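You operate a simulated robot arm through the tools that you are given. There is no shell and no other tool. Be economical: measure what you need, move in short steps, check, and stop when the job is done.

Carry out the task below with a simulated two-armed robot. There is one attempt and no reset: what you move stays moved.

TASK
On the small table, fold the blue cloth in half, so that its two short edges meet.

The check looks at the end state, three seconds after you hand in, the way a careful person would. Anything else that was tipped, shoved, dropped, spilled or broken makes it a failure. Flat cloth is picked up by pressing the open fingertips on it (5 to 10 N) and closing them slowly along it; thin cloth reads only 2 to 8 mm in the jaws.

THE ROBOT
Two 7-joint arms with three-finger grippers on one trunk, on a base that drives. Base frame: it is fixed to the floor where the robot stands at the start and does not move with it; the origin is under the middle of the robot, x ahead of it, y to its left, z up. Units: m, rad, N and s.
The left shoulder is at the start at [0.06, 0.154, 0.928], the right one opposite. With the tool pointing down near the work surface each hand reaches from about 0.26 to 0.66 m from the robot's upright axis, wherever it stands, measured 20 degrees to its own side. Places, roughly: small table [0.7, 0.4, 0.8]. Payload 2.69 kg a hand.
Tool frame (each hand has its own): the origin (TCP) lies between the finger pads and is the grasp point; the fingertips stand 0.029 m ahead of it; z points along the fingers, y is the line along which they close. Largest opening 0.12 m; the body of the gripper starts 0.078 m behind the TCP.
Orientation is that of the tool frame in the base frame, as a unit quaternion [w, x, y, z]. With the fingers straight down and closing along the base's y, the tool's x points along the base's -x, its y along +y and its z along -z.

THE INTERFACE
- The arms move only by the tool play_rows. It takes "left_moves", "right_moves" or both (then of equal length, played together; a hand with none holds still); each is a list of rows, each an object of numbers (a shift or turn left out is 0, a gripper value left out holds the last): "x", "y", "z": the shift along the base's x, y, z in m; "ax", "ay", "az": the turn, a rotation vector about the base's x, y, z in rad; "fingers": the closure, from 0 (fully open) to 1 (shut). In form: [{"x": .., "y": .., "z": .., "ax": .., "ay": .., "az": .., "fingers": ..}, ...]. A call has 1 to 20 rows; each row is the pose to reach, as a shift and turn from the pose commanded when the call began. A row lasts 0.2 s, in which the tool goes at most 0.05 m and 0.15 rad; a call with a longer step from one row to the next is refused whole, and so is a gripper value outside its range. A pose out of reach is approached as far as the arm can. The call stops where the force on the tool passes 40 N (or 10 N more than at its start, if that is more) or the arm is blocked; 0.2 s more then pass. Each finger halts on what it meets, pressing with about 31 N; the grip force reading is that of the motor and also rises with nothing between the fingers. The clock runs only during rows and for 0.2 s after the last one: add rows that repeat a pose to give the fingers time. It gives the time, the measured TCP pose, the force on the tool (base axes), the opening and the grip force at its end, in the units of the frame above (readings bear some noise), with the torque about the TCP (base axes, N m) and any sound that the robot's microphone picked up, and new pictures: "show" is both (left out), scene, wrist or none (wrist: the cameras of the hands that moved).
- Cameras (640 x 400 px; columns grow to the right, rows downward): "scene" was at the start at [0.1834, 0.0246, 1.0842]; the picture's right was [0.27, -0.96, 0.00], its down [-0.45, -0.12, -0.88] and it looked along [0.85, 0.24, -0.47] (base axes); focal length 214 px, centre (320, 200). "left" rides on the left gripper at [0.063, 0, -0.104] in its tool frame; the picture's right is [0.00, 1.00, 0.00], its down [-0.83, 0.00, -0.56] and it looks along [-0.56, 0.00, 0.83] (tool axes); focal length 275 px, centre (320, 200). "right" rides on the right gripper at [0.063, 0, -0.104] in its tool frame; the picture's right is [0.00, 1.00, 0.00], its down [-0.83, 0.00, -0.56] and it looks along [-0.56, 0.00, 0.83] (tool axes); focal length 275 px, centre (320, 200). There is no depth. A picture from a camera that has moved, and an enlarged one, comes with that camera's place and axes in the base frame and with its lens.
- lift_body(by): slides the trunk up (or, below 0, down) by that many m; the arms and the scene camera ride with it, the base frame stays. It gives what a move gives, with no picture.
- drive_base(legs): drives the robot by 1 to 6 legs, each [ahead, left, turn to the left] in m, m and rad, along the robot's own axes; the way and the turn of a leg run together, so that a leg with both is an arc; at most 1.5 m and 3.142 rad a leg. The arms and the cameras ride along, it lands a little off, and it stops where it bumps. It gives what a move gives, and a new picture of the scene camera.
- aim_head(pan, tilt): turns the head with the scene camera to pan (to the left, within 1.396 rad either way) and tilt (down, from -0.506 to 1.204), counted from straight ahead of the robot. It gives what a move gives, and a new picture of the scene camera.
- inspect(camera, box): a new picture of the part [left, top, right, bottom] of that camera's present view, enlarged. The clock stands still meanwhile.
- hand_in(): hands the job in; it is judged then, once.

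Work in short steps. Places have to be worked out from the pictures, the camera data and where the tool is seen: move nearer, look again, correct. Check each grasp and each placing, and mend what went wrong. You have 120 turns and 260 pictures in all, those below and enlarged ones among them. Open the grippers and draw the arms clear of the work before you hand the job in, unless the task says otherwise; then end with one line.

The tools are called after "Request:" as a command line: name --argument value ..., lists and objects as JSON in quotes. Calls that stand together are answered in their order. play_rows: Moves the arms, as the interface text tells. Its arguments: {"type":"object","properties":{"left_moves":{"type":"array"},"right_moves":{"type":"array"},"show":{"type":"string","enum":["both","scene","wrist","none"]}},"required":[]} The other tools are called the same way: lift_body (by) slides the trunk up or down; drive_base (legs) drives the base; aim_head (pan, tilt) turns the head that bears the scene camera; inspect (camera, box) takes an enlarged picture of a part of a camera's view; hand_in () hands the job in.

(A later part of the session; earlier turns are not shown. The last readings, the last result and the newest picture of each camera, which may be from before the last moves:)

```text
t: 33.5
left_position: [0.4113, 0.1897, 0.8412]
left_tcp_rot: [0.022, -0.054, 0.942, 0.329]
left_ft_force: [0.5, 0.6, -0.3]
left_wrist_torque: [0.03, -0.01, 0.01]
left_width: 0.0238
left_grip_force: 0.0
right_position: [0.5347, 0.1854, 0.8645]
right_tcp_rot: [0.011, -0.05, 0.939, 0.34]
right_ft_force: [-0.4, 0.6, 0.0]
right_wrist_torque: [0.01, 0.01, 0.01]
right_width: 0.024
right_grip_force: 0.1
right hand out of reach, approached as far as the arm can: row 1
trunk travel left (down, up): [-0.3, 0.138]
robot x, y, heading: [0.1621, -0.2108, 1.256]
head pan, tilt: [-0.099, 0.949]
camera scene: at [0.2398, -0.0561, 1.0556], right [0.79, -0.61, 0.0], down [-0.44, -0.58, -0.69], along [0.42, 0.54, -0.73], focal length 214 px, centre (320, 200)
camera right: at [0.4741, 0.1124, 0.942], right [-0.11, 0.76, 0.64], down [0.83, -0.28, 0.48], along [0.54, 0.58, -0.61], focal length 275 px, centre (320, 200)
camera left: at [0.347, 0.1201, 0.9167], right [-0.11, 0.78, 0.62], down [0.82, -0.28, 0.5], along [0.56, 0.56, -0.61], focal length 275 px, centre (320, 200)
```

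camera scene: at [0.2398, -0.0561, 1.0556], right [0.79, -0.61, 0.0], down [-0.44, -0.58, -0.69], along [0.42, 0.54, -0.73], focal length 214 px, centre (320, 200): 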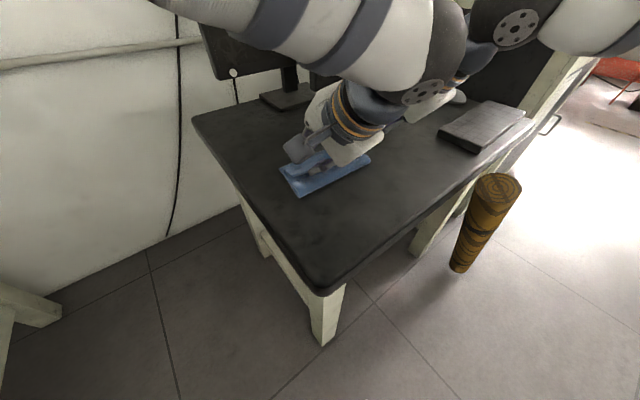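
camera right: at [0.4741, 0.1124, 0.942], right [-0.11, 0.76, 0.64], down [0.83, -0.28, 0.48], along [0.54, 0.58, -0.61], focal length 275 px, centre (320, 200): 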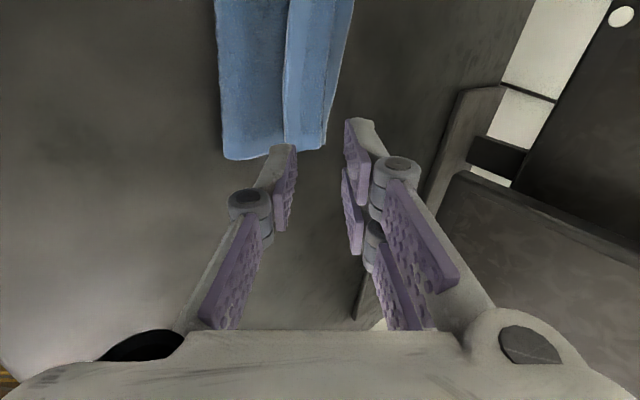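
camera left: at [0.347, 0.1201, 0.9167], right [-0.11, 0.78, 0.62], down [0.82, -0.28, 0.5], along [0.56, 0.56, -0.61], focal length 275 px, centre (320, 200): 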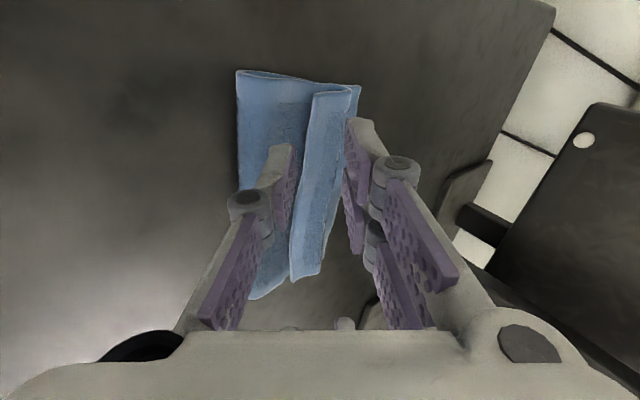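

Flap and fingertips line up. I'll lower both hands so the lower fingertip sits just on the robot side of the flap's free edge.

Request:
play_rows --left_moves '[{"y": 0.004, "z": -0.004}, {"y": 0.008, "z": -0.008}, {"y": 0.01, "z": -0.011}, {"y": 0.011, "z": -0.014}, {"y": 0.011, "z": -0.016}]' --right_moves '[{"y": 0.004, "z": -0.01}, {"y": 0.008, "z": -0.02}, {"y": 0.01, "z": -0.03}, {"y": 0.01, "z": -0.036}, {"y": 0.01, "z": -0.04}]' --show "both"

```text
t: 34.0
left_position: [0.4087, 0.1947, 0.8354]
left_tcp_rot: [0.015, -0.05, 0.941, 0.335]
left_ft_force: [0.0, 0.1, 0.2]
left_wrist_torque: [-0.01, -0.01, 0.02]
left_width: 0.0238
left_grip_force: 0.2
right_position: [0.5368, 0.1905, 0.8524]
right_tcp_rot: [0.011, -0.049, 0.938, 0.342]
right_ft_force: [-0.1, -0.6, -0.1]
right_wrist_torque: [-0.01, 0.0, -0.02]
right_width: 0.0237
right_grip_force: 0.0
trunk travel left (down, up): [-0.3, 0.138]
robot x, y, heading: [0.1635, -0.2091, 1.266]
head pan, tilt: [-0.099, 0.949]
stopped in row 2 (left hand): the force on the tool passed its limit at 48 N (the readings are from after the stop); the commanded pose is now the measured one
camera scene: at [0.2393, -0.0578, 1.0532], right [0.79, -0.61, 0.0], down [-0.46, -0.59, -0.66], along [0.41, 0.52, -0.75], focal length 214 px, centre (320, 200)
camera right: at [0.4749, 0.1188, 0.9294], right [-0.1, 0.76, 0.64], down [0.83, -0.28, 0.47], along [0.54, 0.58, -0.6], focal length 275 px, centre (320, 200)
camera left: at [0.3462, 0.1249, 0.9107], right [-0.1, 0.77, 0.63], down [0.83, -0.28, 0.48], along [0.55, 0.57, -0.61], focal length 275 px, centre (320, 200)
```

scene: 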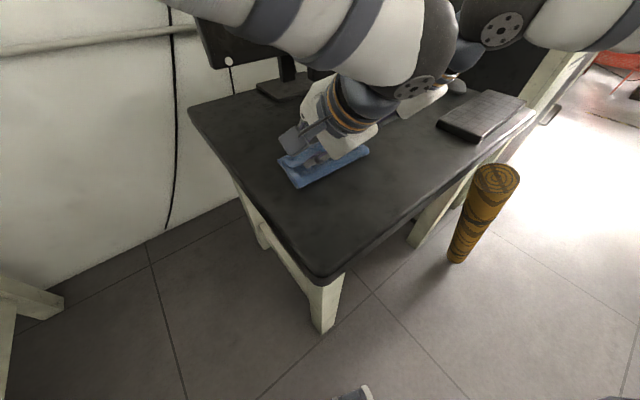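
right: 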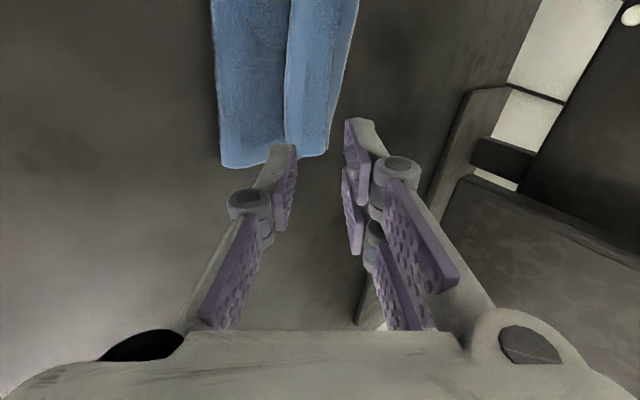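
left: 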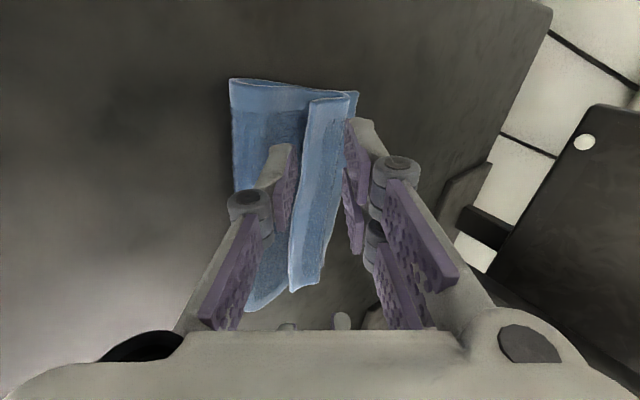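

A force spike stopped the left hand well above the cloth, probably from the two wrists touching at only 0.128 m spacing. I'll spread the hands to about 0.15 m before going down.

Request:
play_rows --left_moves '[{"x": -0.004}, {"x": -0.008}, {"x": -0.008}]' --right_moves '[{"x": 0.006}, {"x": 0.011}, {"x": 0.011}]' --show "none"

Request:
play_rows --right_moves '[{"y": 0.004, "z": -0.007}, {"y": 0.007, "z": -0.014}, {"y": 0.007, "z": -0.02}, {"y": 0.007, "z": -0.025}]' --show "wrist"

```text
t: 34.8
left_position: [0.3949, 0.2004, 0.8259]
left_tcp_rot: [0.013, -0.059, 0.945, 0.32]
left_ft_force: [0.1, 0.5, 0.0]
left_wrist_torque: [-0.01, 0.0, -0.01]
left_width: 0.024
left_grip_force: 0.0
right_position: [0.5476, 0.1921, 0.8522]
right_tcp_rot: [0.012, -0.049, 0.938, 0.342]
right_ft_force: [-0.1, 0.6, 0.2]
right_wrist_torque: [-0.05, 0.02, 0.02]
right_width: 0.024
right_grip_force: 0.0
trunk travel left (down, up): [-0.3, 0.138]
robot x, y, heading: [0.1648, -0.2079, 1.26]
head pan, tilt: [-0.099, 0.949]
```

```text
t: 35.8
left_position: [0.3955, 0.2007, 0.8304]
left_tcp_rot: [0.014, -0.06, 0.944, 0.325]
left_ft_force: [0.1, -0.1, 0.6]
left_wrist_torque: [0.0, 0.0, -0.03]
left_width: 0.0239
left_grip_force: 0.1
right_position: [0.5463, 0.1987, 0.8268]
right_tcp_rot: [0.012, -0.049, 0.938, 0.342]
right_ft_force: [0.7, 0.6, -1.0]
right_wrist_torque: [0.03, -0.01, 0.01]
right_width: 0.0239
right_grip_force: 0.2
trunk travel left (down, up): [-0.3, 0.138]
robot x, y, heading: [0.1593, -0.2109, 1.261]
head pan, tilt: [-0.099, 0.949]
camera right: at [0.4861, 0.1259, 0.9038], right [-0.1, 0.76, 0.64], down [0.83, -0.29, 0.47], along [0.54, 0.58, -0.6], focal length 275 px, centre (320, 200)
```

right: 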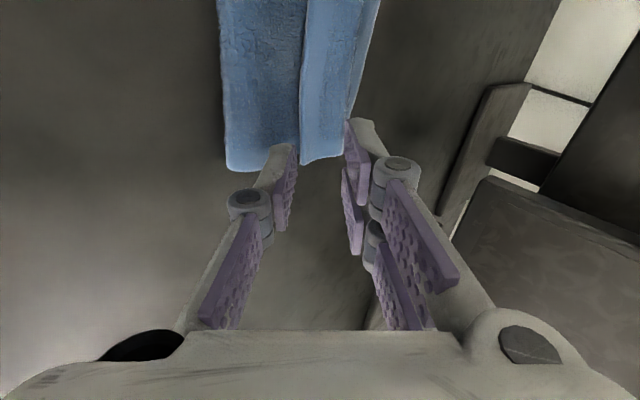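

The right end of the flap sits at (.56,.224), just ahead of the finger gap. I'll continue down in small steps with the right hand to find the body surface.

Request:
play_rows --right_moves '[{"y": 0.003, "z": -0.003}, {"y": 0.006, "z": -0.006}, {"y": 0.006, "z": -0.009}, {"y": 0.006, "z": -0.011}]' --show "wrist"

Request:
inspect --camera "left" --box '[180, 40, 440, 360]'

```text
t: 36.8
left_position: [0.3972, 0.1993, 0.8297]
left_tcp_rot: [0.014, -0.06, 0.943, 0.327]
left_ft_force: [0.7, 0.3, 0.1]
left_wrist_torque: [0.02, -0.01, -0.02]
left_width: 0.0243
left_grip_force: 0.1
right_position: [0.548, 0.2046, 0.8154]
right_tcp_rot: [0.012, -0.049, 0.938, 0.342]
right_ft_force: [0.3, -0.5, 0.0]
right_wrist_torque: [0.01, -0.03, -0.01]
right_width: 0.024
right_grip_force: 0.0
trunk travel left (down, up): [-0.3, 0.138]
robot x, y, heading: [0.1595, -0.2054, 1.26]
head pan, tilt: [-0.099, 0.949]
camera right: at [0.486, 0.1319, 0.8928], right [-0.1, 0.76, 0.64], down [0.83, -0.28, 0.47], along [0.54, 0.58, -0.6], focal length 275 px, centre (320, 200)
```

right: 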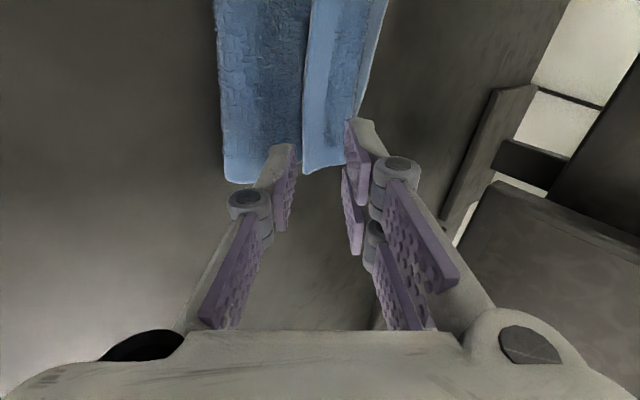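

```text
1.25 times, centred on (310, 200) of left
camera zoom: at [0.3352, 0.1297, 0.9084], right [-0.12, 0.78, 0.62], down [0.83, -0.26, 0.49], along [0.54, 0.57, -0.62], focal length 344 px, centre (332, 200)
```

zoom: 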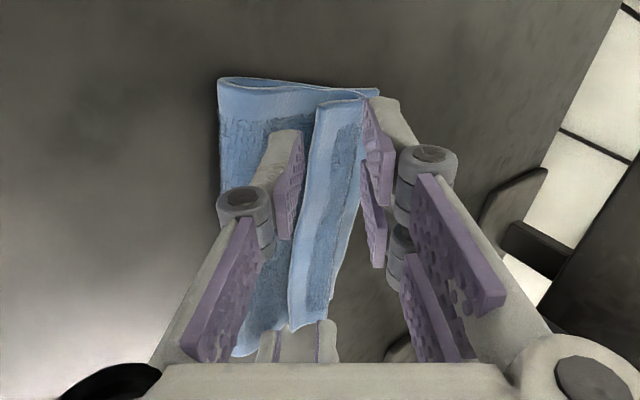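

There's no contact yet, with the lower tip at z≈.78. I'll lower the right hand a few more mm, and bring the left down by small steps too.

Request:
play_rows --left_moves '[{"y": 0.002, "z": -0.003}, {"y": 0.004, "z": -0.006}, {"y": 0.004, "z": -0.009}, {"y": 0.004, "z": -0.012}]' --right_moves '[{"z": -0.0015}, {"z": -0.003}, {"z": -0.0045}, {"z": -0.0045}]' --show "wrist"

```text
t: 37.8
left_position: [0.3992, 0.2007, 0.8209]
left_tcp_rot: [0.015, -0.053, 0.942, 0.331]
left_ft_force: [0.6, -0.6, 0.1]
left_wrist_torque: [0.02, 0.0, -0.02]
left_width: 0.0241
left_grip_force: 0.0
right_position: [0.5481, 0.204, 0.812]
right_tcp_rot: [0.012, -0.049, 0.939, 0.342]
right_ft_force: [0.9, -0.8, -1.3]
right_wrist_torque: [0.02, -0.01, -0.02]
right_width: 0.0241
right_grip_force: 0.0
trunk travel left (down, up): [-0.3, 0.138]
robot x, y, heading: [0.161, -0.2106, 1.261]
head pan, tilt: [-0.099, 0.949]
camera right: at [0.486, 0.1318, 0.8884], right [-0.1, 0.76, 0.64], down [0.83, -0.28, 0.47], along [0.54, 0.58, -0.6], focal length 275 px, centre (320, 200)
camera left: at [0.3375, 0.1299, 0.8975], right [-0.11, 0.77, 0.62], down [0.83, -0.28, 0.48], along [0.55, 0.57, -0.61], focal length 275 px, centre (320, 200)
```

right: 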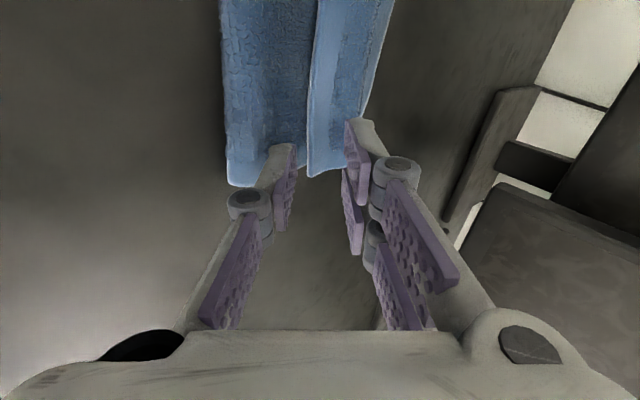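
left: 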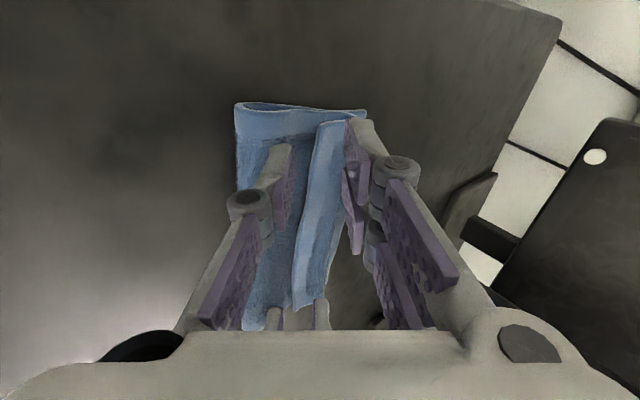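

Still only air. I'll lower the right by 4 mm and the left by 9 mm, watching the force.

Request:
play_rows --left_moves '[{"y": 0.002, "z": -0.003}, {"y": 0.003, "z": -0.006}, {"y": 0.003, "z": -0.009}, {"y": 0.003, "z": -0.009}]' --right_moves '[{"z": -0.0015}, {"z": -0.003}, {"z": -0.004}, {"z": -0.004}]' --show "wrist"

```text
t: 38.8
left_position: [0.4021, 0.2001, 0.8134]
left_tcp_rot: [0.016, -0.047, 0.94, 0.337]
left_ft_force: [-0.1, 0.1, -0.1]
left_wrist_torque: [-0.01, 0.02, 0.0]
left_width: 0.0239
left_grip_force: 0.0
right_position: [0.5483, 0.2044, 0.8079]
right_tcp_rot: [0.011, -0.049, 0.939, 0.341]
right_ft_force: [0.0, 0.3, 0.0]
right_wrist_torque: [0.0, -0.01, 0.01]
right_width: 0.0237
right_grip_force: 0.1
trunk travel left (down, up): [-0.3, 0.138]
robot x, y, heading: [0.1615, -0.2072, 1.263]
head pan, tilt: [-0.099, 0.949]
camera right: at [0.4861, 0.1319, 0.8844], right [-0.1, 0.76, 0.64], down [0.83, -0.28, 0.47], along [0.54, 0.58, -0.6], focal length 275 px, centre (320, 200)
camera left: at [0.3394, 0.1298, 0.8902], right [-0.1, 0.77, 0.63], down [0.83, -0.29, 0.48], along [0.55, 0.57, -0.61], focal length 275 px, centre (320, 200)
```

right: 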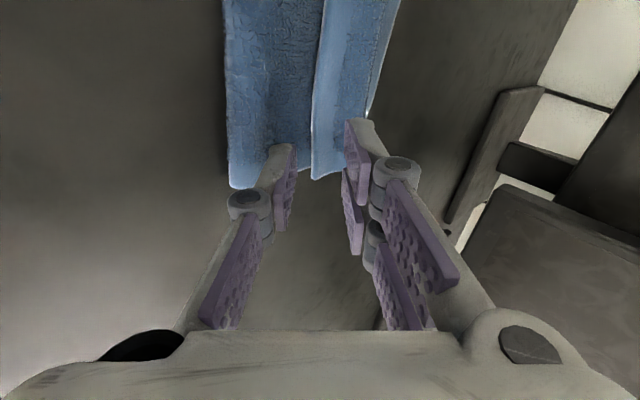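
left: 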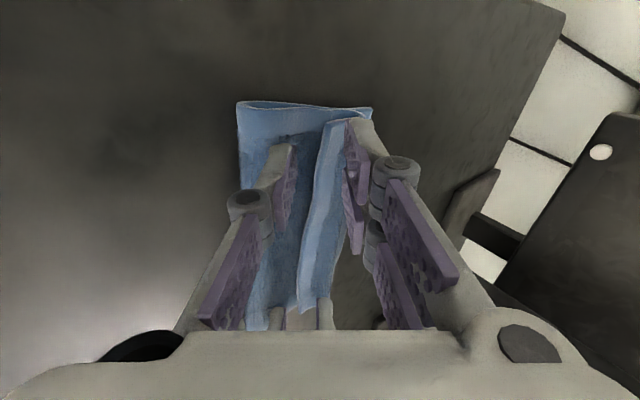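

The lower tips should now be near body level on the robot side of the flap edge. I'll slide both +y by 12 mm to wedge them under the flap.

Request:
play_rows --left_moves '[{"y": 0.004, "z": -0.002}, {"y": 0.008, "z": -0.004}, {"y": 0.012, "z": -0.004}, {"y": 0.016, "z": -0.004}, {"y": 0.016, "z": -0.004}]' --right_moves '[{"y": 0.003}, {"y": 0.006}, {"y": 0.009}, {"y": 0.012}, {"y": 0.012}]' --show "wrist"

Request:
inspect --camera "scene" --box '[240, 90, 400, 190]'

```text
t: 40.0
left_position: [0.4019, 0.2179, 0.8109]
left_tcp_rot: [0.017, -0.049, 0.94, 0.337]
left_ft_force: [0.6, 0.1, 0.3]
left_wrist_torque: [-0.01, 0.0, 0.02]
left_width: 0.0237
left_grip_force: 0.1
right_position: [0.5466, 0.2159, 0.8078]
right_tcp_rot: [0.012, -0.048, 0.938, 0.342]
right_ft_force: [-0.9, 0.1, -0.1]
right_wrist_torque: [-0.02, 0.0, -0.01]
right_width: 0.0241
right_grip_force: 0.1
trunk travel left (down, up): [-0.3, 0.138]
robot x, y, heading: [0.1604, -0.2086, 1.267]
head pan, tilt: [-0.099, 0.949]
camera right: at [0.4862, 0.1438, 0.8846], right [-0.1, 0.76, 0.64], down [0.83, -0.28, 0.47], along [0.54, 0.58, -0.6], focal length 275 px, centre (320, 200)
camera left: at [0.3391, 0.146, 0.8864], right [-0.1, 0.77, 0.63], down [0.83, -0.29, 0.48], along [0.55, 0.57, -0.61], focal length 275 px, centre (320, 200)
```

right: 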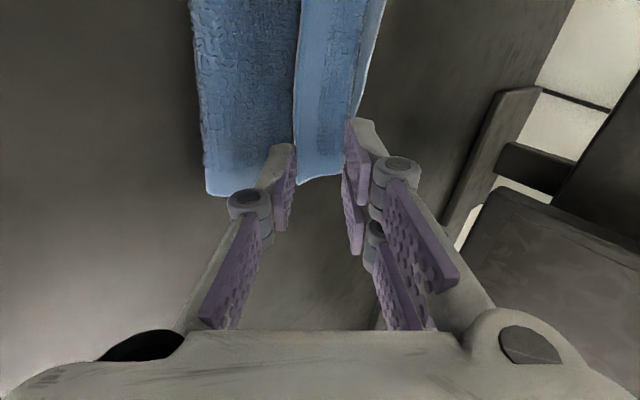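
left: 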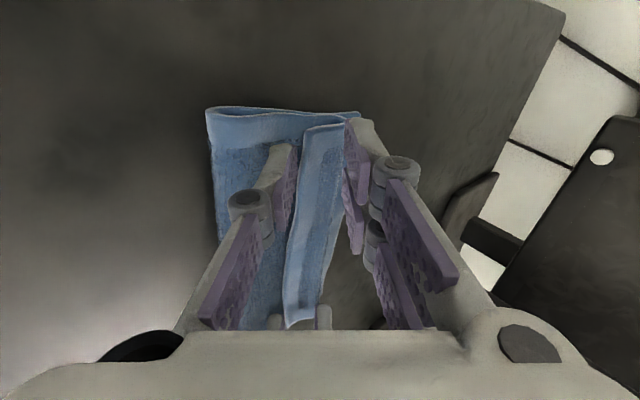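

```text
4.00 times, centred on (320, 140) of scene
camera zoom: at [0.238, -0.062, 1.047], right [0.78, -0.63, 0.0], down [-0.5, -0.62, -0.6], along [0.38, 0.47, -0.8], focal length 858 px, centre (320, 440)
```

zoom: 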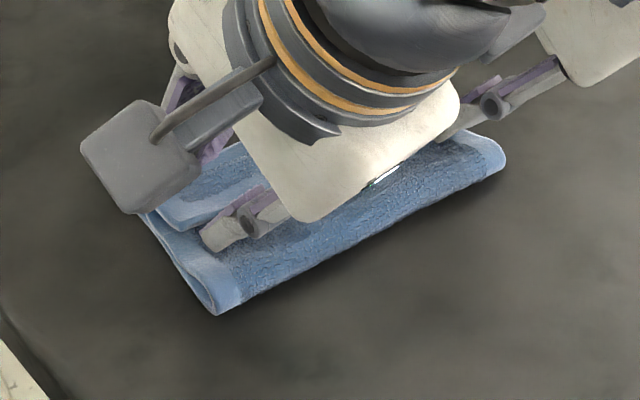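

The left lower tip is visibly just short of the flap edge. I'll advance both another 1 cm and slightly down.

Request:
play_rows --left_moves '[{"y": 0.002, "z": -0.002}, {"y": 0.005, "z": -0.004}, {"y": 0.008, "z": -0.005}, {"y": 0.011, "z": -0.005}, {"y": 0.011, "z": -0.005}]' --right_moves '[{"y": 0.002, "z": -0.001}, {"y": 0.005, "z": -0.002}, {"y": 0.008, "z": -0.002}, {"y": 0.011, "z": -0.002}, {"y": 0.011, "z": -0.002}]' --show "wrist"

Request:
inspect --camera "scene" --box '[240, 90, 400, 190]'

```text
t: 41.2
left_position: [0.4022, 0.2287, 0.805]
left_tcp_rot: [0.016, -0.049, 0.94, 0.337]
left_ft_force: [-0.1, -0.6, 0.1]
left_wrist_torque: [-0.03, -0.01, 0.0]
left_width: 0.0239
left_grip_force: 0.0
right_position: [0.5474, 0.2293, 0.8067]
right_tcp_rot: [0.012, -0.049, 0.939, 0.342]
right_ft_force: [0.9, 0.0, -0.9]
right_wrist_torque: [0.0, 0.02, 0.01]
right_width: 0.024
right_grip_force: 0.1
trunk travel left (down, up): [-0.3, 0.138]
robot x, y, heading: [0.159, -0.2079, 1.261]
head pan, tilt: [-0.099, 0.949]
camera right: at [0.4862, 0.1551, 0.8828], right [-0.1, 0.76, 0.64], down [0.83, -0.28, 0.47], along [0.54, 0.58, -0.6], focal length 275 px, centre (320, 200)
camera left: at [0.3389, 0.1573, 0.8812], right [-0.1, 0.77, 0.63], down [0.83, -0.29, 0.48], along [0.55, 0.57, -0.61], focal length 275 px, centre (320, 200)
```

right: 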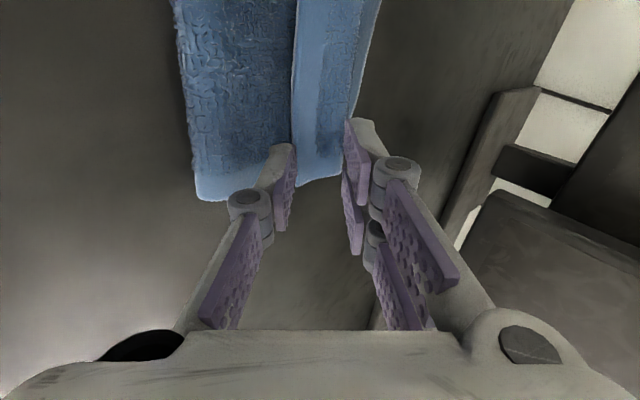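
left: 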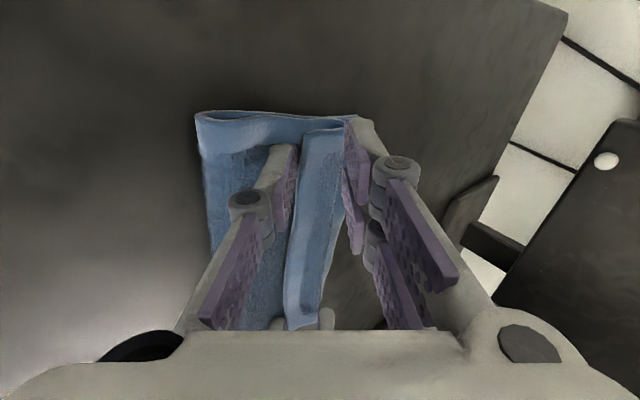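

```text
4.00 times, centred on (320, 140) of scene
camera zoom: at [0.2357, -0.0621, 1.0452], right [0.79, -0.61, 0.0], down [-0.5, -0.64, -0.58], along [0.35, 0.46, -0.81], focal length 858 px, centre (320, 440)
```

zoom: 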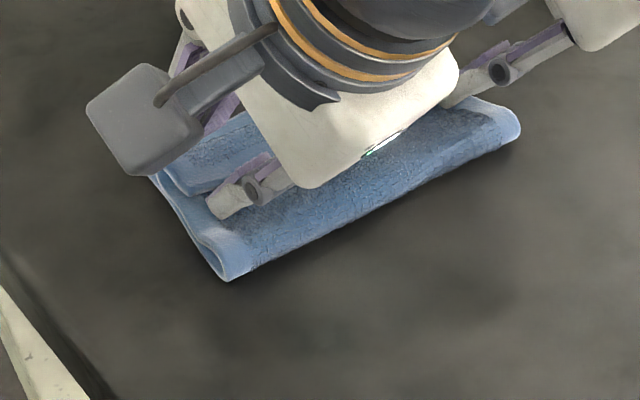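

The flap now appears to lie between the fingers on both hands. I'll close slowly and read the widths.

Request:
play_rows --left_moves '[{"fingers": 0.84}, {"fingers": 0.88}, {"fingers": 0.92}, {"fingers": 0.96}, {"fingers": 1.0}, {"fingers": 1.0}, {"fingers": 1.0}]' --right_moves '[{"fingers": 0.84}, {"fingers": 0.88}, {"fingers": 0.92}, {"fingers": 0.96}, {"fingers": 1.0}, {"fingers": 1.0}, {"fingers": 1.0}]' --show "wrist"

Request:
inspect --camera "scene" --box '[240, 90, 400, 190]'

```text
t: 42.8
left_position: [0.4016, 0.2288, 0.8055]
left_tcp_rot: [0.016, -0.05, 0.94, 0.337]
left_ft_force: [0.4, 0.0, 0.8]
left_wrist_torque: [0.03, 0.01, 0.0]
left_width: 0.0002
left_grip_force: 28.1
right_position: [0.5474, 0.2261, 0.8073]
right_tcp_rot: [0.012, -0.049, 0.939, 0.341]
right_ft_force: [0.6, 0.0, -0.5]
right_wrist_torque: [-0.03, 0.0, 0.0]
right_width: 0.0
right_grip_force: 28.0
trunk travel left (down, up): [-0.3, 0.138]
robot x, y, heading: [0.1604, -0.2117, 1.264]
head pan, tilt: [-0.099, 0.949]
camera right: at [0.4862, 0.155, 0.8827], right [-0.1, 0.76, 0.64], down [0.83, -0.28, 0.47], along [0.54, 0.58, -0.6], focal length 275 px, centre (320, 200)
camera left: at [0.3388, 0.1576, 0.8815], right [-0.1, 0.77, 0.63], down [0.83, -0.29, 0.48], along [0.55, 0.57, -0.61], focal length 275 px, centre (320, 200)
```

right: 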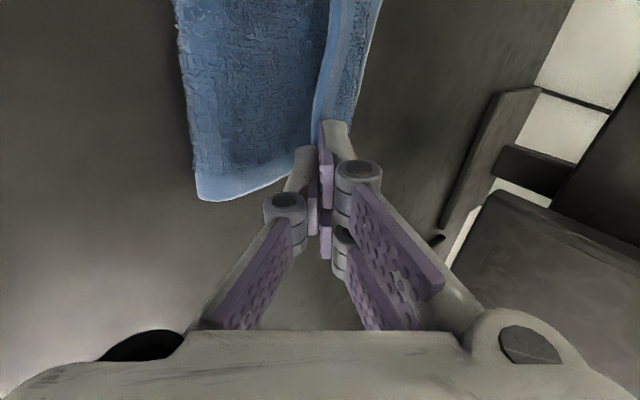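
left: 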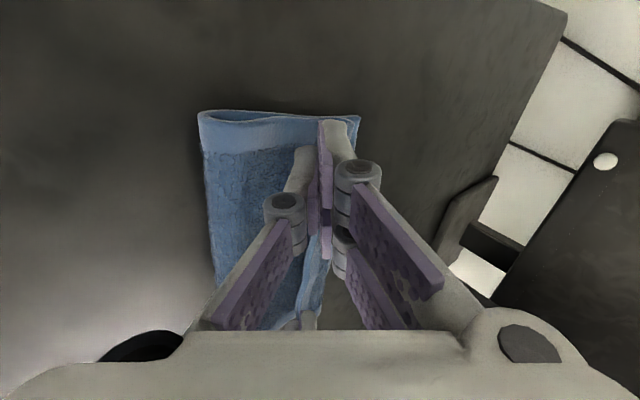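

```text
4.00 times, centred on (320, 140) of scene
camera zoom: at [0.2357, -0.0616, 1.0456], right [0.79, -0.61, 0.0], down [-0.49, -0.64, -0.58], along [0.36, 0.46, -0.81], focal length 858 px, centre (320, 440)
```

zoom: 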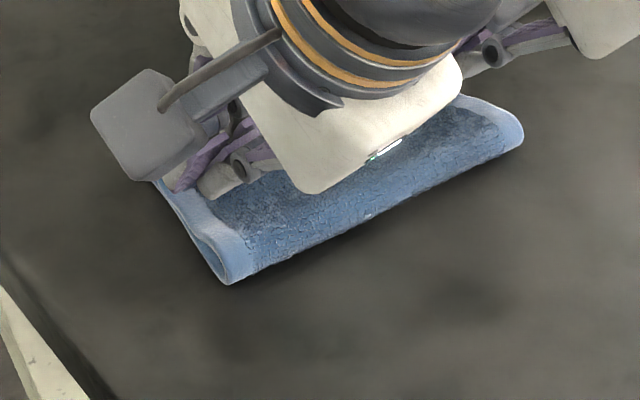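

The pinch missed, since the widths read zero, but the closed fingers swept the flap upright ahead of their tips. I'll use them to push it gently over toward +y.

Request:
play_rows --left_moves '[{"y": 0.005, "z": 0.002}, {"y": 0.01, "z": 0.004}, {"y": 0.017, "z": 0.006}, {"y": 0.024, "z": 0.007}, {"y": 0.031, "z": 0.007}, {"y": 0.031, "z": 0.007}]' --right_moves '[{"y": 0.005, "z": 0.002}, {"y": 0.01, "z": 0.004}, {"y": 0.017, "z": 0.006}, {"y": 0.024, "z": 0.007}, {"y": 0.031, "z": 0.007}, {"y": 0.031, "z": 0.007}]' --show "wrist"

Request:
inspect --camera "scene" --box '[240, 90, 400, 190]'

```text
t: 44.2
left_position: [0.4018, 0.2588, 0.811]
left_tcp_rot: [0.017, -0.049, 0.94, 0.336]
left_ft_force: [0.8, -0.1, 0.0]
left_wrist_torque: [0.01, 0.01, 0.01]
left_width: 0.0
left_grip_force: 28.3
right_position: [0.5484, 0.2565, 0.8124]
right_tcp_rot: [0.012, -0.049, 0.938, 0.343]
right_ft_force: [0.5, 0.0, 0.5]
right_wrist_torque: [0.01, -0.02, 0.0]
right_width: 0.0002
right_grip_force: 28.3
trunk travel left (down, up): [-0.3, 0.138]
robot x, y, heading: [0.1602, -0.2095, 1.262]
head pan, tilt: [-0.099, 0.949]
camera right: at [0.4864, 0.1856, 0.889], right [-0.1, 0.76, 0.64], down [0.83, -0.28, 0.47], along [0.54, 0.58, -0.6], focal length 275 px, centre (320, 200)
camera left: at [0.3391, 0.1881, 0.8881], right [-0.1, 0.77, 0.63], down [0.83, -0.29, 0.48], along [0.55, 0.57, -0.61], focal length 275 px, centre (320, 200)
```

right: 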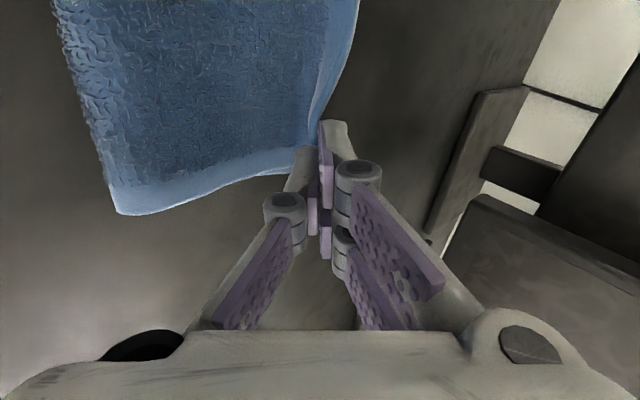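
left: 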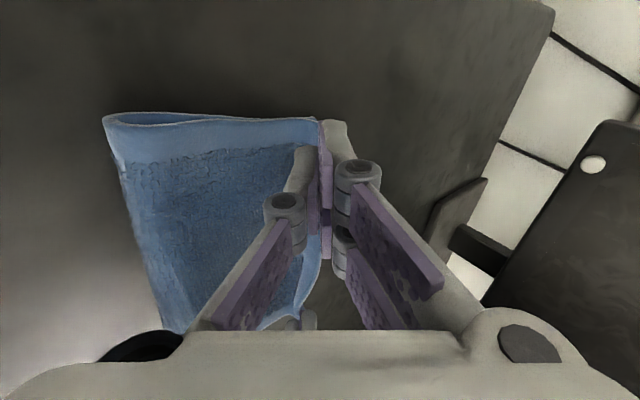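

```text
4.00 times, centred on (320, 140) of scene
camera zoom: at [0.233, -0.0587, 1.0466], right [0.83, -0.56, 0.0], down [-0.45, -0.66, -0.6], along [0.34, 0.49, -0.8], focal length 858 px, centre (320, 440)
```

zoom: 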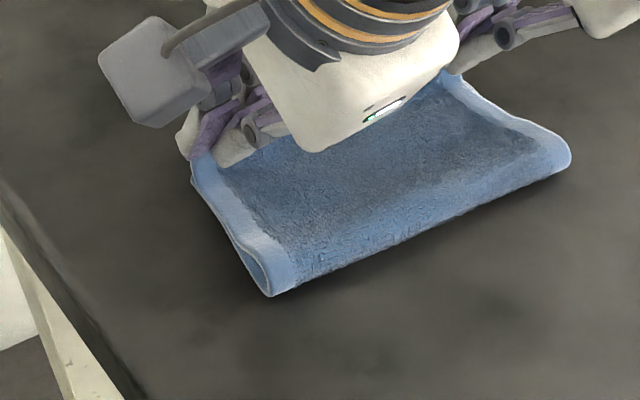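

The flap has unfolded and the cloth now looks doubled and nearly flat. I'll lift both hands straight up and draw back to view the result.

Request:
play_rows --left_moves '[{"z": 0.015}, {"z": 0.03, "y": -0.01}, {"z": 0.045, "y": -0.035}, {"z": 0.06, "y": -0.07}, {"z": 0.07, "y": -0.11}, {"z": 0.08, "y": -0.15}, {"z": 0.08, "y": -0.15}]' --right_moves '[{"z": 0.015}, {"z": 0.03, "y": -0.01}, {"z": 0.045, "y": -0.035}, {"z": 0.06, "y": -0.07}, {"z": 0.07, "y": -0.11}, {"z": 0.08, "y": -0.15}, {"z": 0.08, "y": -0.15}]'

Request:
inspect --camera "scene" --box '[280, 70, 440, 170]'

```text
t: 46.0
left_position: [0.3953, 0.1143, 0.8626]
left_tcp_rot: [0.001, -0.059, 0.956, 0.286]
left_ft_force: [-0.5, -0.5, 0.1]
left_wrist_torque: [-0.03, -0.02, 0.03]
left_width: 0.0
left_grip_force: 28.7
right_position: [0.5474, 0.107, 0.8929]
right_tcp_rot: [0.012, -0.049, 0.938, 0.342]
right_ft_force: [0.3, -0.3, 0.9]
right_wrist_torque: [0.02, -0.03, 0.0]
right_width: 0.0002
right_grip_force: 28.1
trunk travel left (down, up): [-0.3, 0.138]
robot x, y, heading: [0.1606, -0.2086, 1.259]
head pan, tilt: [-0.099, 0.949]
stopped in row 7 (left hand): the arm was blocked; the commanded pose is now the measured one
camera scene: at [0.2314, -0.0421, 1.0703], right [0.89, -0.46, 0.0], down [-0.28, -0.53, -0.8], along [0.37, 0.71, -0.6], focal length 214 px, centre (320, 200)
camera right: at [0.486, 0.0355, 0.9696], right [-0.1, 0.76, 0.64], down [0.83, -0.28, 0.47], along [0.54, 0.58, -0.6], focal length 275 px, centre (320, 200)
camera left: at [0.3363, 0.0505, 0.9476], right [-0.11, 0.83, 0.55], down [0.84, -0.21, 0.49], along [0.53, 0.51, -0.68], focal length 275 px, centre (320, 200)
```

scene: 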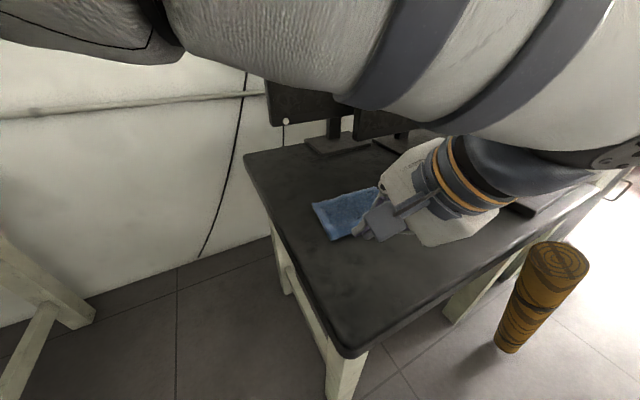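
right: 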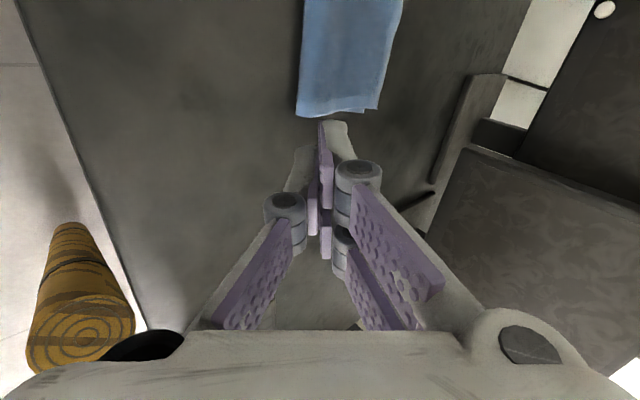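
left: 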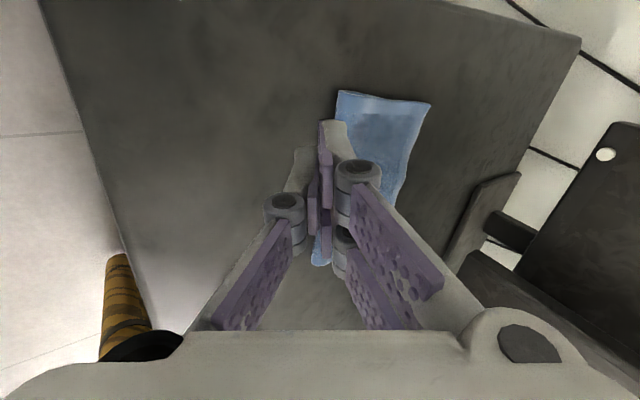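

```text
4.00 times, centred on (360, 120) of scene
camera zoom: at [0.2314, -0.0421, 1.0703], right [0.89, -0.46, 0.0], down [-0.28, -0.53, -0.8], along [0.37, 0.71, -0.6], focal length 858 px, centre (160, 520)
```

zoom: 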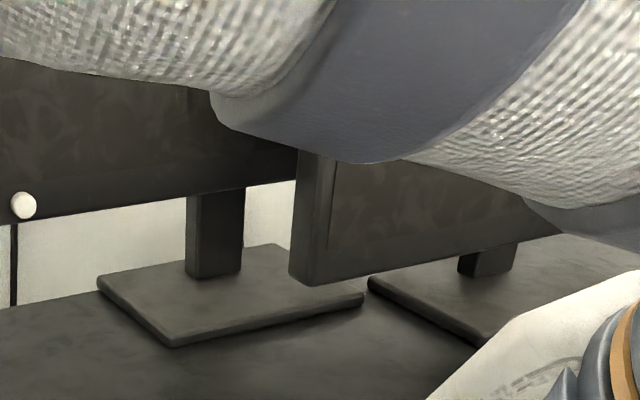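

The left arm is blocked because it's crowded next to the right one. I'll move the left hand up and away to the left, clear of the cloth.

Request:
play_rows --left_moves '[{"x": -0.03, "y": 0.005, "z": 0.015, "ax": -0.08}, {"x": -0.065, "y": 0.015, "z": 0.035, "ax": -0.2}, {"x": -0.1, "y": 0.03, "z": 0.05, "ax": -0.3}, {"x": -0.14, "y": 0.045, "z": 0.065, "ax": -0.42}, {"x": -0.18, "y": 0.06, "z": 0.08, "ax": -0.55}, {"x": -0.22, "y": 0.08, "z": 0.09, "ax": -0.58}, {"x": -0.26, "y": 0.1, "z": 0.1, "ax": -0.58}, {"x": -0.3, "y": 0.12, "z": 0.1, "ax": -0.58}, {"x": -0.34, "y": 0.14, "z": 0.1, "ax": -0.58}]'

```text
t: 48.0
left_position: [0.058, 0.2532, 0.9637]
left_tcp_rot: [-0.014, -0.056, 0.998, 0.002]
left_ft_force: [-0.6, 0.1, 0.0]
left_wrist_torque: [-0.01, 0.0, -0.01]
left_width: 0.0
left_grip_force: 28.2
right_position: [0.5464, 0.1082, 0.8932]
right_tcp_rot: [0.012, -0.048, 0.939, 0.341]
right_ft_force: [0.6, -0.6, 0.3]
right_wrist_torque: [-0.01, 0.02, -0.03]
right_width: 0.0
right_grip_force: 28.5
trunk travel left (down, up): [-0.3, 0.138]
robot x, y, heading: [0.1623, -0.207, 1.263]
head pan, tilt: [-0.099, 0.949]
camera scene: at [0.2199, -0.0526, 1.0454], right [0.92, -0.4, 0.0], down [-0.32, -0.75, -0.58], along [0.23, 0.53, -0.81], focal length 214 px, centre (320, 200)
camera left: at [-0.003, 0.2454, 1.0697], right [-0.11, 0.99, 0.01], down [0.84, 0.09, 0.53], along [0.53, 0.06, -0.85], focal length 275 px, centre (320, 200)
```

scene: 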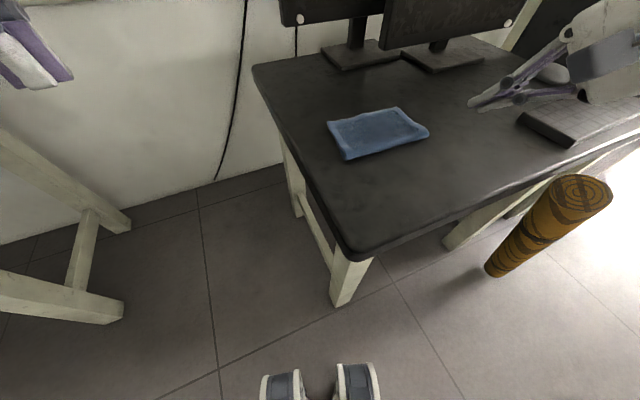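
left: 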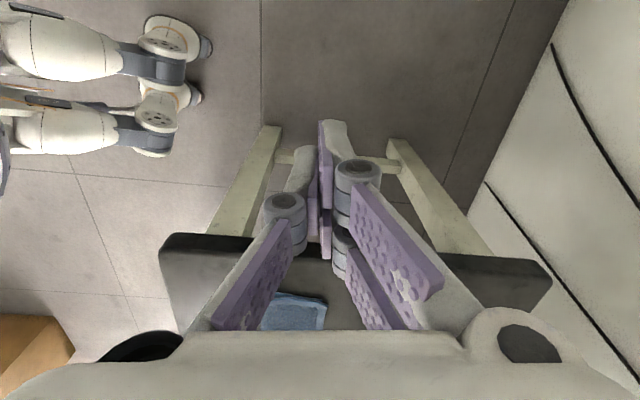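

The view is clear now, so I'll zoom in on the folded cloth.

Request:
inspect --camera "scene" --box '[316, 95, 444, 175]'

Request:
inspect --camera "right" --box '[260, 0, 420, 130]'

```text
5.00 times, centred on (380, 135) of scene
camera zoom: at [0.2199, -0.0526, 1.0454], right [0.92, -0.4, 0.0], down [-0.32, -0.75, -0.58], along [0.23, 0.53, -0.81], focal length 1072 px, centre (20, 525)
```

zoom: 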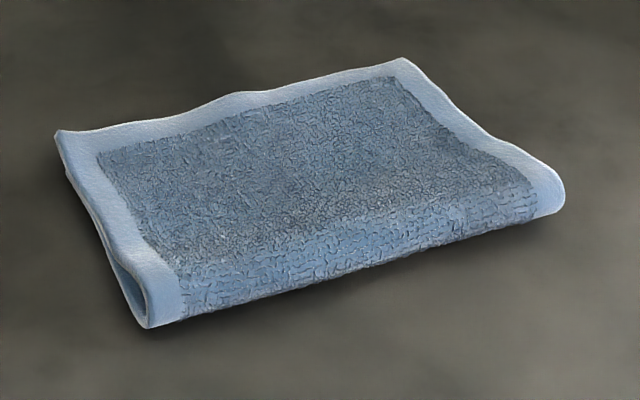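

```text
3.08 times, centred on (340, 65) of right
camera zoom: at [0.4858, 0.0355, 0.9693], right [-0.1, 0.76, 0.64], down [0.83, -0.28, 0.48], along [0.54, 0.58, -0.6], focal length 847 px, centre (258, 615)
```

zoom: 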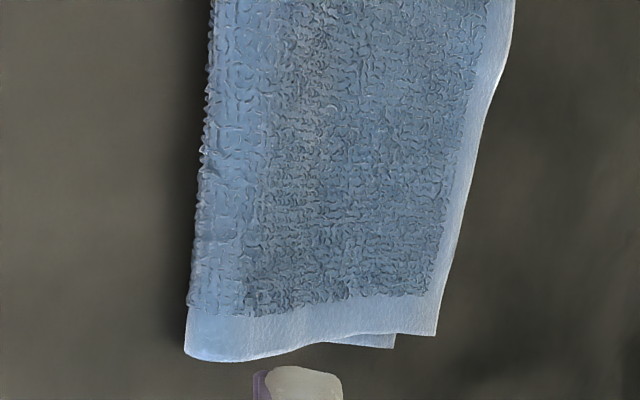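

It's a clean fold. At the right end the top layer seems to overshoot the lower corner by about 1 cm. I'll bring the right wrist camera overhead to measure it.

Request:
play_rows --right_moves '[{"x": -0.01, "z": 0.02}, {"x": -0.02, "y": 0.015, "z": 0.04, "ax": -0.1}, {"x": -0.035, "y": 0.035, "z": 0.05, "ax": -0.24}, {"x": -0.05, "y": 0.06, "z": 0.05, "ax": -0.38}, {"x": -0.065, "y": 0.085, "z": 0.05, "ax": -0.52}, {"x": -0.08, "y": 0.11, "z": 0.05, "ax": -0.66}, {"x": -0.09, "y": 0.13, "z": 0.05, "ax": -0.7}, {"x": -0.09, "y": 0.13, "z": 0.05, "ax": -0.7}]' --show "wrist"

```text
t: 49.8
left_position: [0.059, 0.2527, 0.9641]
left_tcp_rot: [-0.014, -0.056, 0.998, 0.001]
left_ft_force: [0.6, -0.4, 1.3]
left_wrist_torque: [-0.01, 0.01, 0.02]
left_width: 0.0001
left_grip_force: 28.5
right_position: [0.458, 0.2379, 0.9427]
right_tcp_rot: [-0.006, -0.05, 0.999, -0.001]
right_ft_force: [0.4, 0.8, 0.0]
right_wrist_torque: [0.0, -0.04, 0.0]
right_width: 0.0
right_grip_force: 28.6
trunk travel left (down, up): [-0.3, 0.138]
robot x, y, heading: [0.1619, -0.2088, 1.263]
head pan, tilt: [-0.099, 0.949]
camera right: at [0.3958, 0.2315, 1.0482], right [-0.11, 0.99, 0.0], down [0.83, 0.09, 0.55], along [0.54, 0.06, -0.84], focal length 275 px, centre (320, 200)
```

right: 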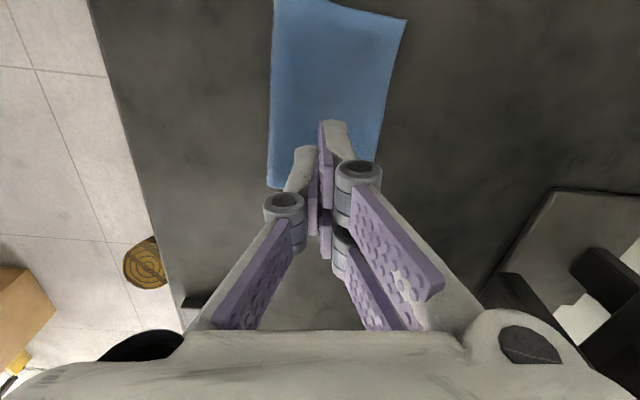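

I'll shift the camera back and to the left to get the whole cloth in view.

Request:
play_rows --right_moves '[{"x": -0.03, "y": -0.01}, {"x": -0.06, "y": -0.02}, {"x": -0.09, "y": -0.03}, {"x": -0.12, "y": -0.04}, {"x": -0.15, "y": -0.05}, {"x": -0.15, "y": -0.05}]' --show "wrist"

Request:
inspect --camera "right" --box '[260, 40, 460, 240]'

```text
t: 51.2
left_position: [0.0577, 0.251, 0.9655]
left_tcp_rot: [-0.014, -0.056, 0.998, 0.002]
left_ft_force: [0.4, 0.1, -0.5]
left_wrist_torque: [-0.01, -0.01, 0.02]
left_width: 0.0
left_grip_force: 28.1
right_position: [0.3059, 0.1881, 0.9437]
right_tcp_rot: [-0.007, -0.05, 0.999, -0.002]
right_ft_force: [-0.5, 0.3, -0.1]
right_wrist_torque: [0.02, 0.0, 0.01]
right_width: 0.0003
right_grip_force: 28.8
trunk travel left (down, up): [-0.3, 0.138]
robot x, y, heading: [0.1623, -0.2097, 1.259]
head pan, tilt: [-0.099, 0.949]
camera right: at [0.2457, 0.1821, 1.0483], right [-0.1, 0.99, 0.0], down [0.83, 0.09, 0.55], along [0.54, 0.06, -0.84], focal length 275 px, centre (320, 200)
```

right: 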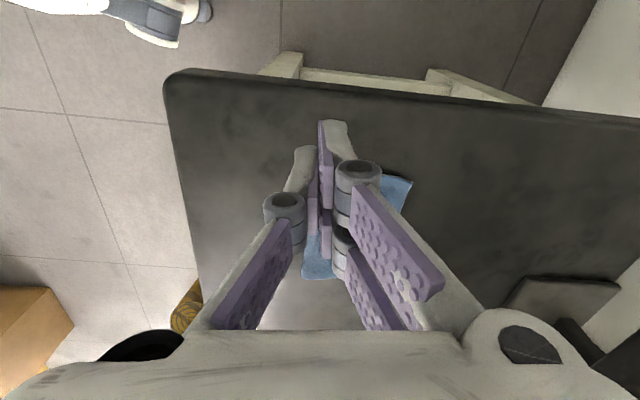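

```text
2.00 times, centred on (360, 140) of right
camera zoom: at [0.2457, 0.1821, 1.0483], right [-0.1, 0.99, 0.0], down [0.83, 0.09, 0.55], along [0.54, 0.06, -0.84], focal length 551 px, centre (240, 320)
```

zoom: 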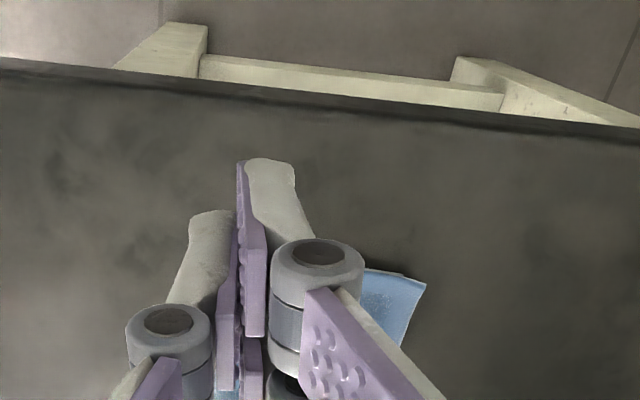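

The fingers block the view. I'll open them and place the camera so the cloth shows through the gap.

Request:
play_rows --right_moves '[{"x": 0.03, "y": 0.02, "fingers": 0.5}, {"x": 0.06, "y": 0.04, "fingers": 0.0}, {"x": 0.09, "y": 0.055}, {"x": 0.105, "y": 0.07}, {"x": 0.105, "y": 0.07}]' --show "wrist"

Request:
inspect --camera "right" --box '[220, 40, 460, 200]'

```text
t: 52.4
left_position: [0.0589, 0.2526, 0.9646]
left_tcp_rot: [-0.014, -0.056, 0.998, 0.002]
left_ft_force: [1.1, 0.1, -0.2]
left_wrist_torque: [-0.04, -0.01, -0.03]
left_width: 0.0002
left_grip_force: 28.5
right_position: [0.4131, 0.2576, 0.9425]
right_tcp_rot: [-0.005, -0.051, 0.999, -0.001]
right_ft_force: [0.4, 0.2, -0.2]
right_wrist_torque: [0.02, 0.01, -0.01]
right_width: 0.12
right_grip_force: 0.1
trunk travel left (down, up): [-0.3, 0.138]
robot x, y, heading: [0.1625, -0.212, 1.257]
head pan, tilt: [-0.099, 0.949]
camera right: at [0.3511, 0.2519, 1.048], right [-0.11, 0.99, 0.0], down [0.83, 0.09, 0.55], along [0.54, 0.06, -0.84], focal length 275 px, centre (320, 200)
```

right: 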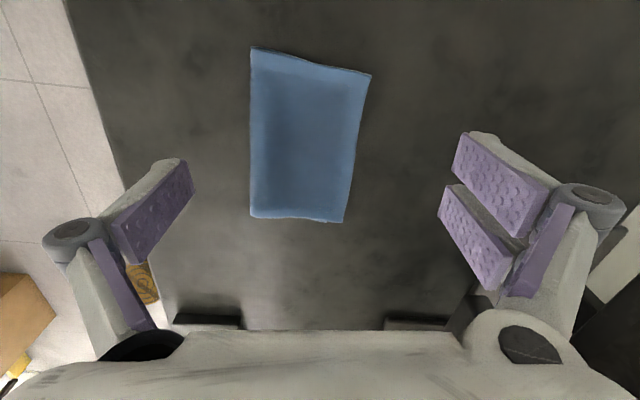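

```text
2.50 times, centred on (340, 120) of right
camera zoom: at [0.3511, 0.2519, 1.048], right [-0.11, 0.99, 0.0], down [0.83, 0.09, 0.55], along [0.54, 0.06, -0.84], focal length 688 px, centre (270, 400)
```

zoom: 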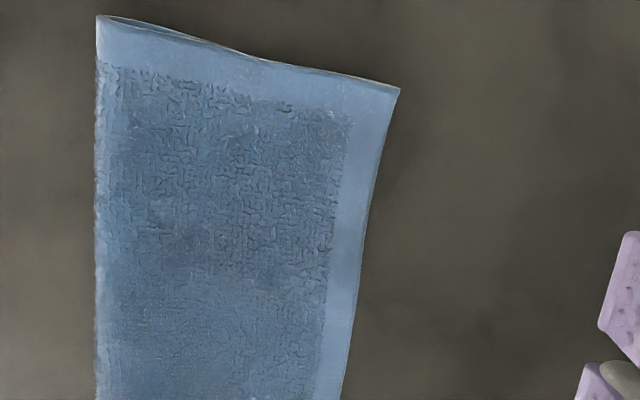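

Request:
inspect --camera "right" --box '[230, 150, 390, 250]'

```text
4.00 times, centred on (310, 200) of right
camera zoom: at [0.3511, 0.2519, 1.048], right [-0.11, 0.99, 0.0], down [0.83, 0.09, 0.55], along [0.54, 0.06, -0.84], focal length 1101 px, centre (360, 200)
```

zoom: 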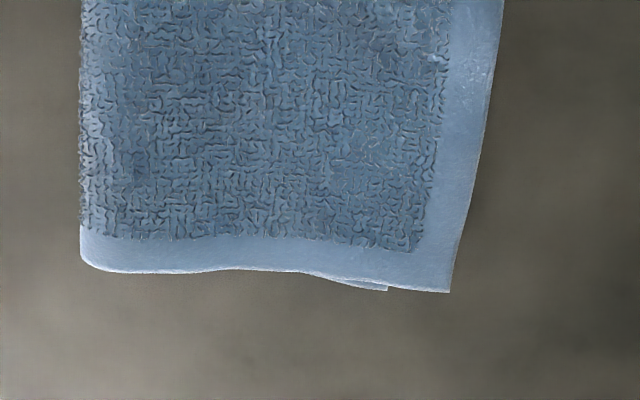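

The top layer overshoots the lower one by about 2 cm at the far-right corner and is nearly even at the left. I'll correct it by pinching only the overshooting top corner, with the jaws closing along x, and shifting it back. First I'll hover there with the hand turned.

Request:
play_rows --right_moves '[{"x": 0.01, "y": 0.003, "az": 0.136}, {"x": 0.02, "y": 0.006, "az": 0.272}, {"x": 0.03, "y": 0.01, "az": 0.408}, {"x": 0.045, "y": 0.014, "az": 0.544}, {"x": 0.06, "y": 0.018, "az": 0.68, "fingers": 0.73}, {"x": 0.075, "y": 0.022, "az": 0.816}, {"x": 0.09, "y": 0.026, "z": -0.01, "az": 0.952}, {"x": 0.105, "y": 0.03, "z": -0.02, "az": 1.088}, {"x": 0.115, "y": 0.035, "z": -0.035, "az": 1.224}, {"x": 0.122, "y": 0.038, "z": -0.05, "az": 1.36}, {"x": 0.122, "y": 0.04, "z": -0.07, "az": 1.49}, {"x": 0.122, "y": 0.04, "z": -0.085, "az": 1.49}, {"x": 0.122, "y": 0.04, "z": -0.085, "az": 1.49}]'

```text
t: 55.2
left_position: [0.0566, 0.2513, 0.9649]
left_tcp_rot: [-0.014, -0.056, 0.998, 0.002]
left_ft_force: [0.3, 0.2, 1.2]
left_wrist_torque: [0.02, 0.01, 0.03]
left_width: 0.0
left_grip_force: 28.5
right_position: [0.5344, 0.2997, 0.8578]
right_tcp_rot: [0.005, 0.714, -0.7, 0.005]
right_ft_force: [0.8, 0.3, 0.4]
right_wrist_torque: [-0.01, 0.0, 0.0]
right_width: 0.0323
right_grip_force: 0.1
right hand out of reach, approached as far as the arm can: row 8, 9, 10
trunk travel left (down, up): [-0.3, 0.138]
robot x, y, heading: [0.1569, -0.2081, 1.264]
head pan, tilt: [-0.099, 0.949]
camera scene: at [0.2203, -0.0527, 1.0454], right [0.92, -0.4, 0.0], down [-0.32, -0.75, -0.58], along [0.23, 0.53, -0.81], focal length 214 px, centre (320, 200)
camera right: at [0.5367, 0.2378, 0.9632], right [-1.0, -0.02, 0.0], down [-0.02, 0.84, 0.54], along [-0.01, 0.54, -0.84], focal length 275 px, centre (320, 200)
```

scene: 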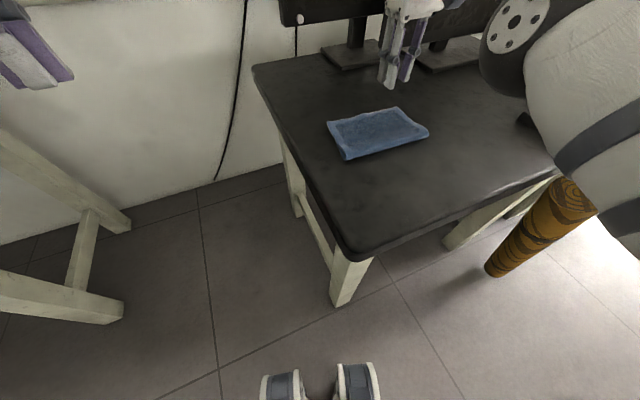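
right: 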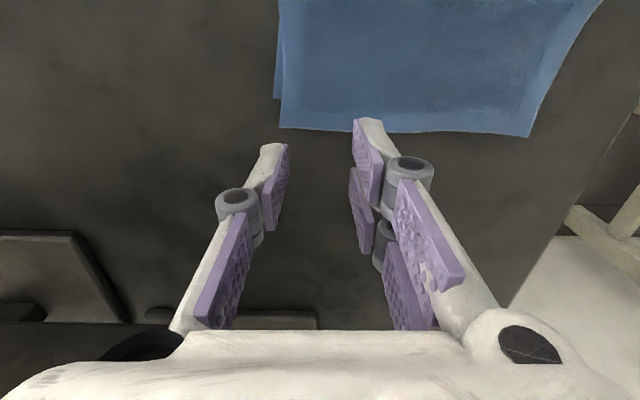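

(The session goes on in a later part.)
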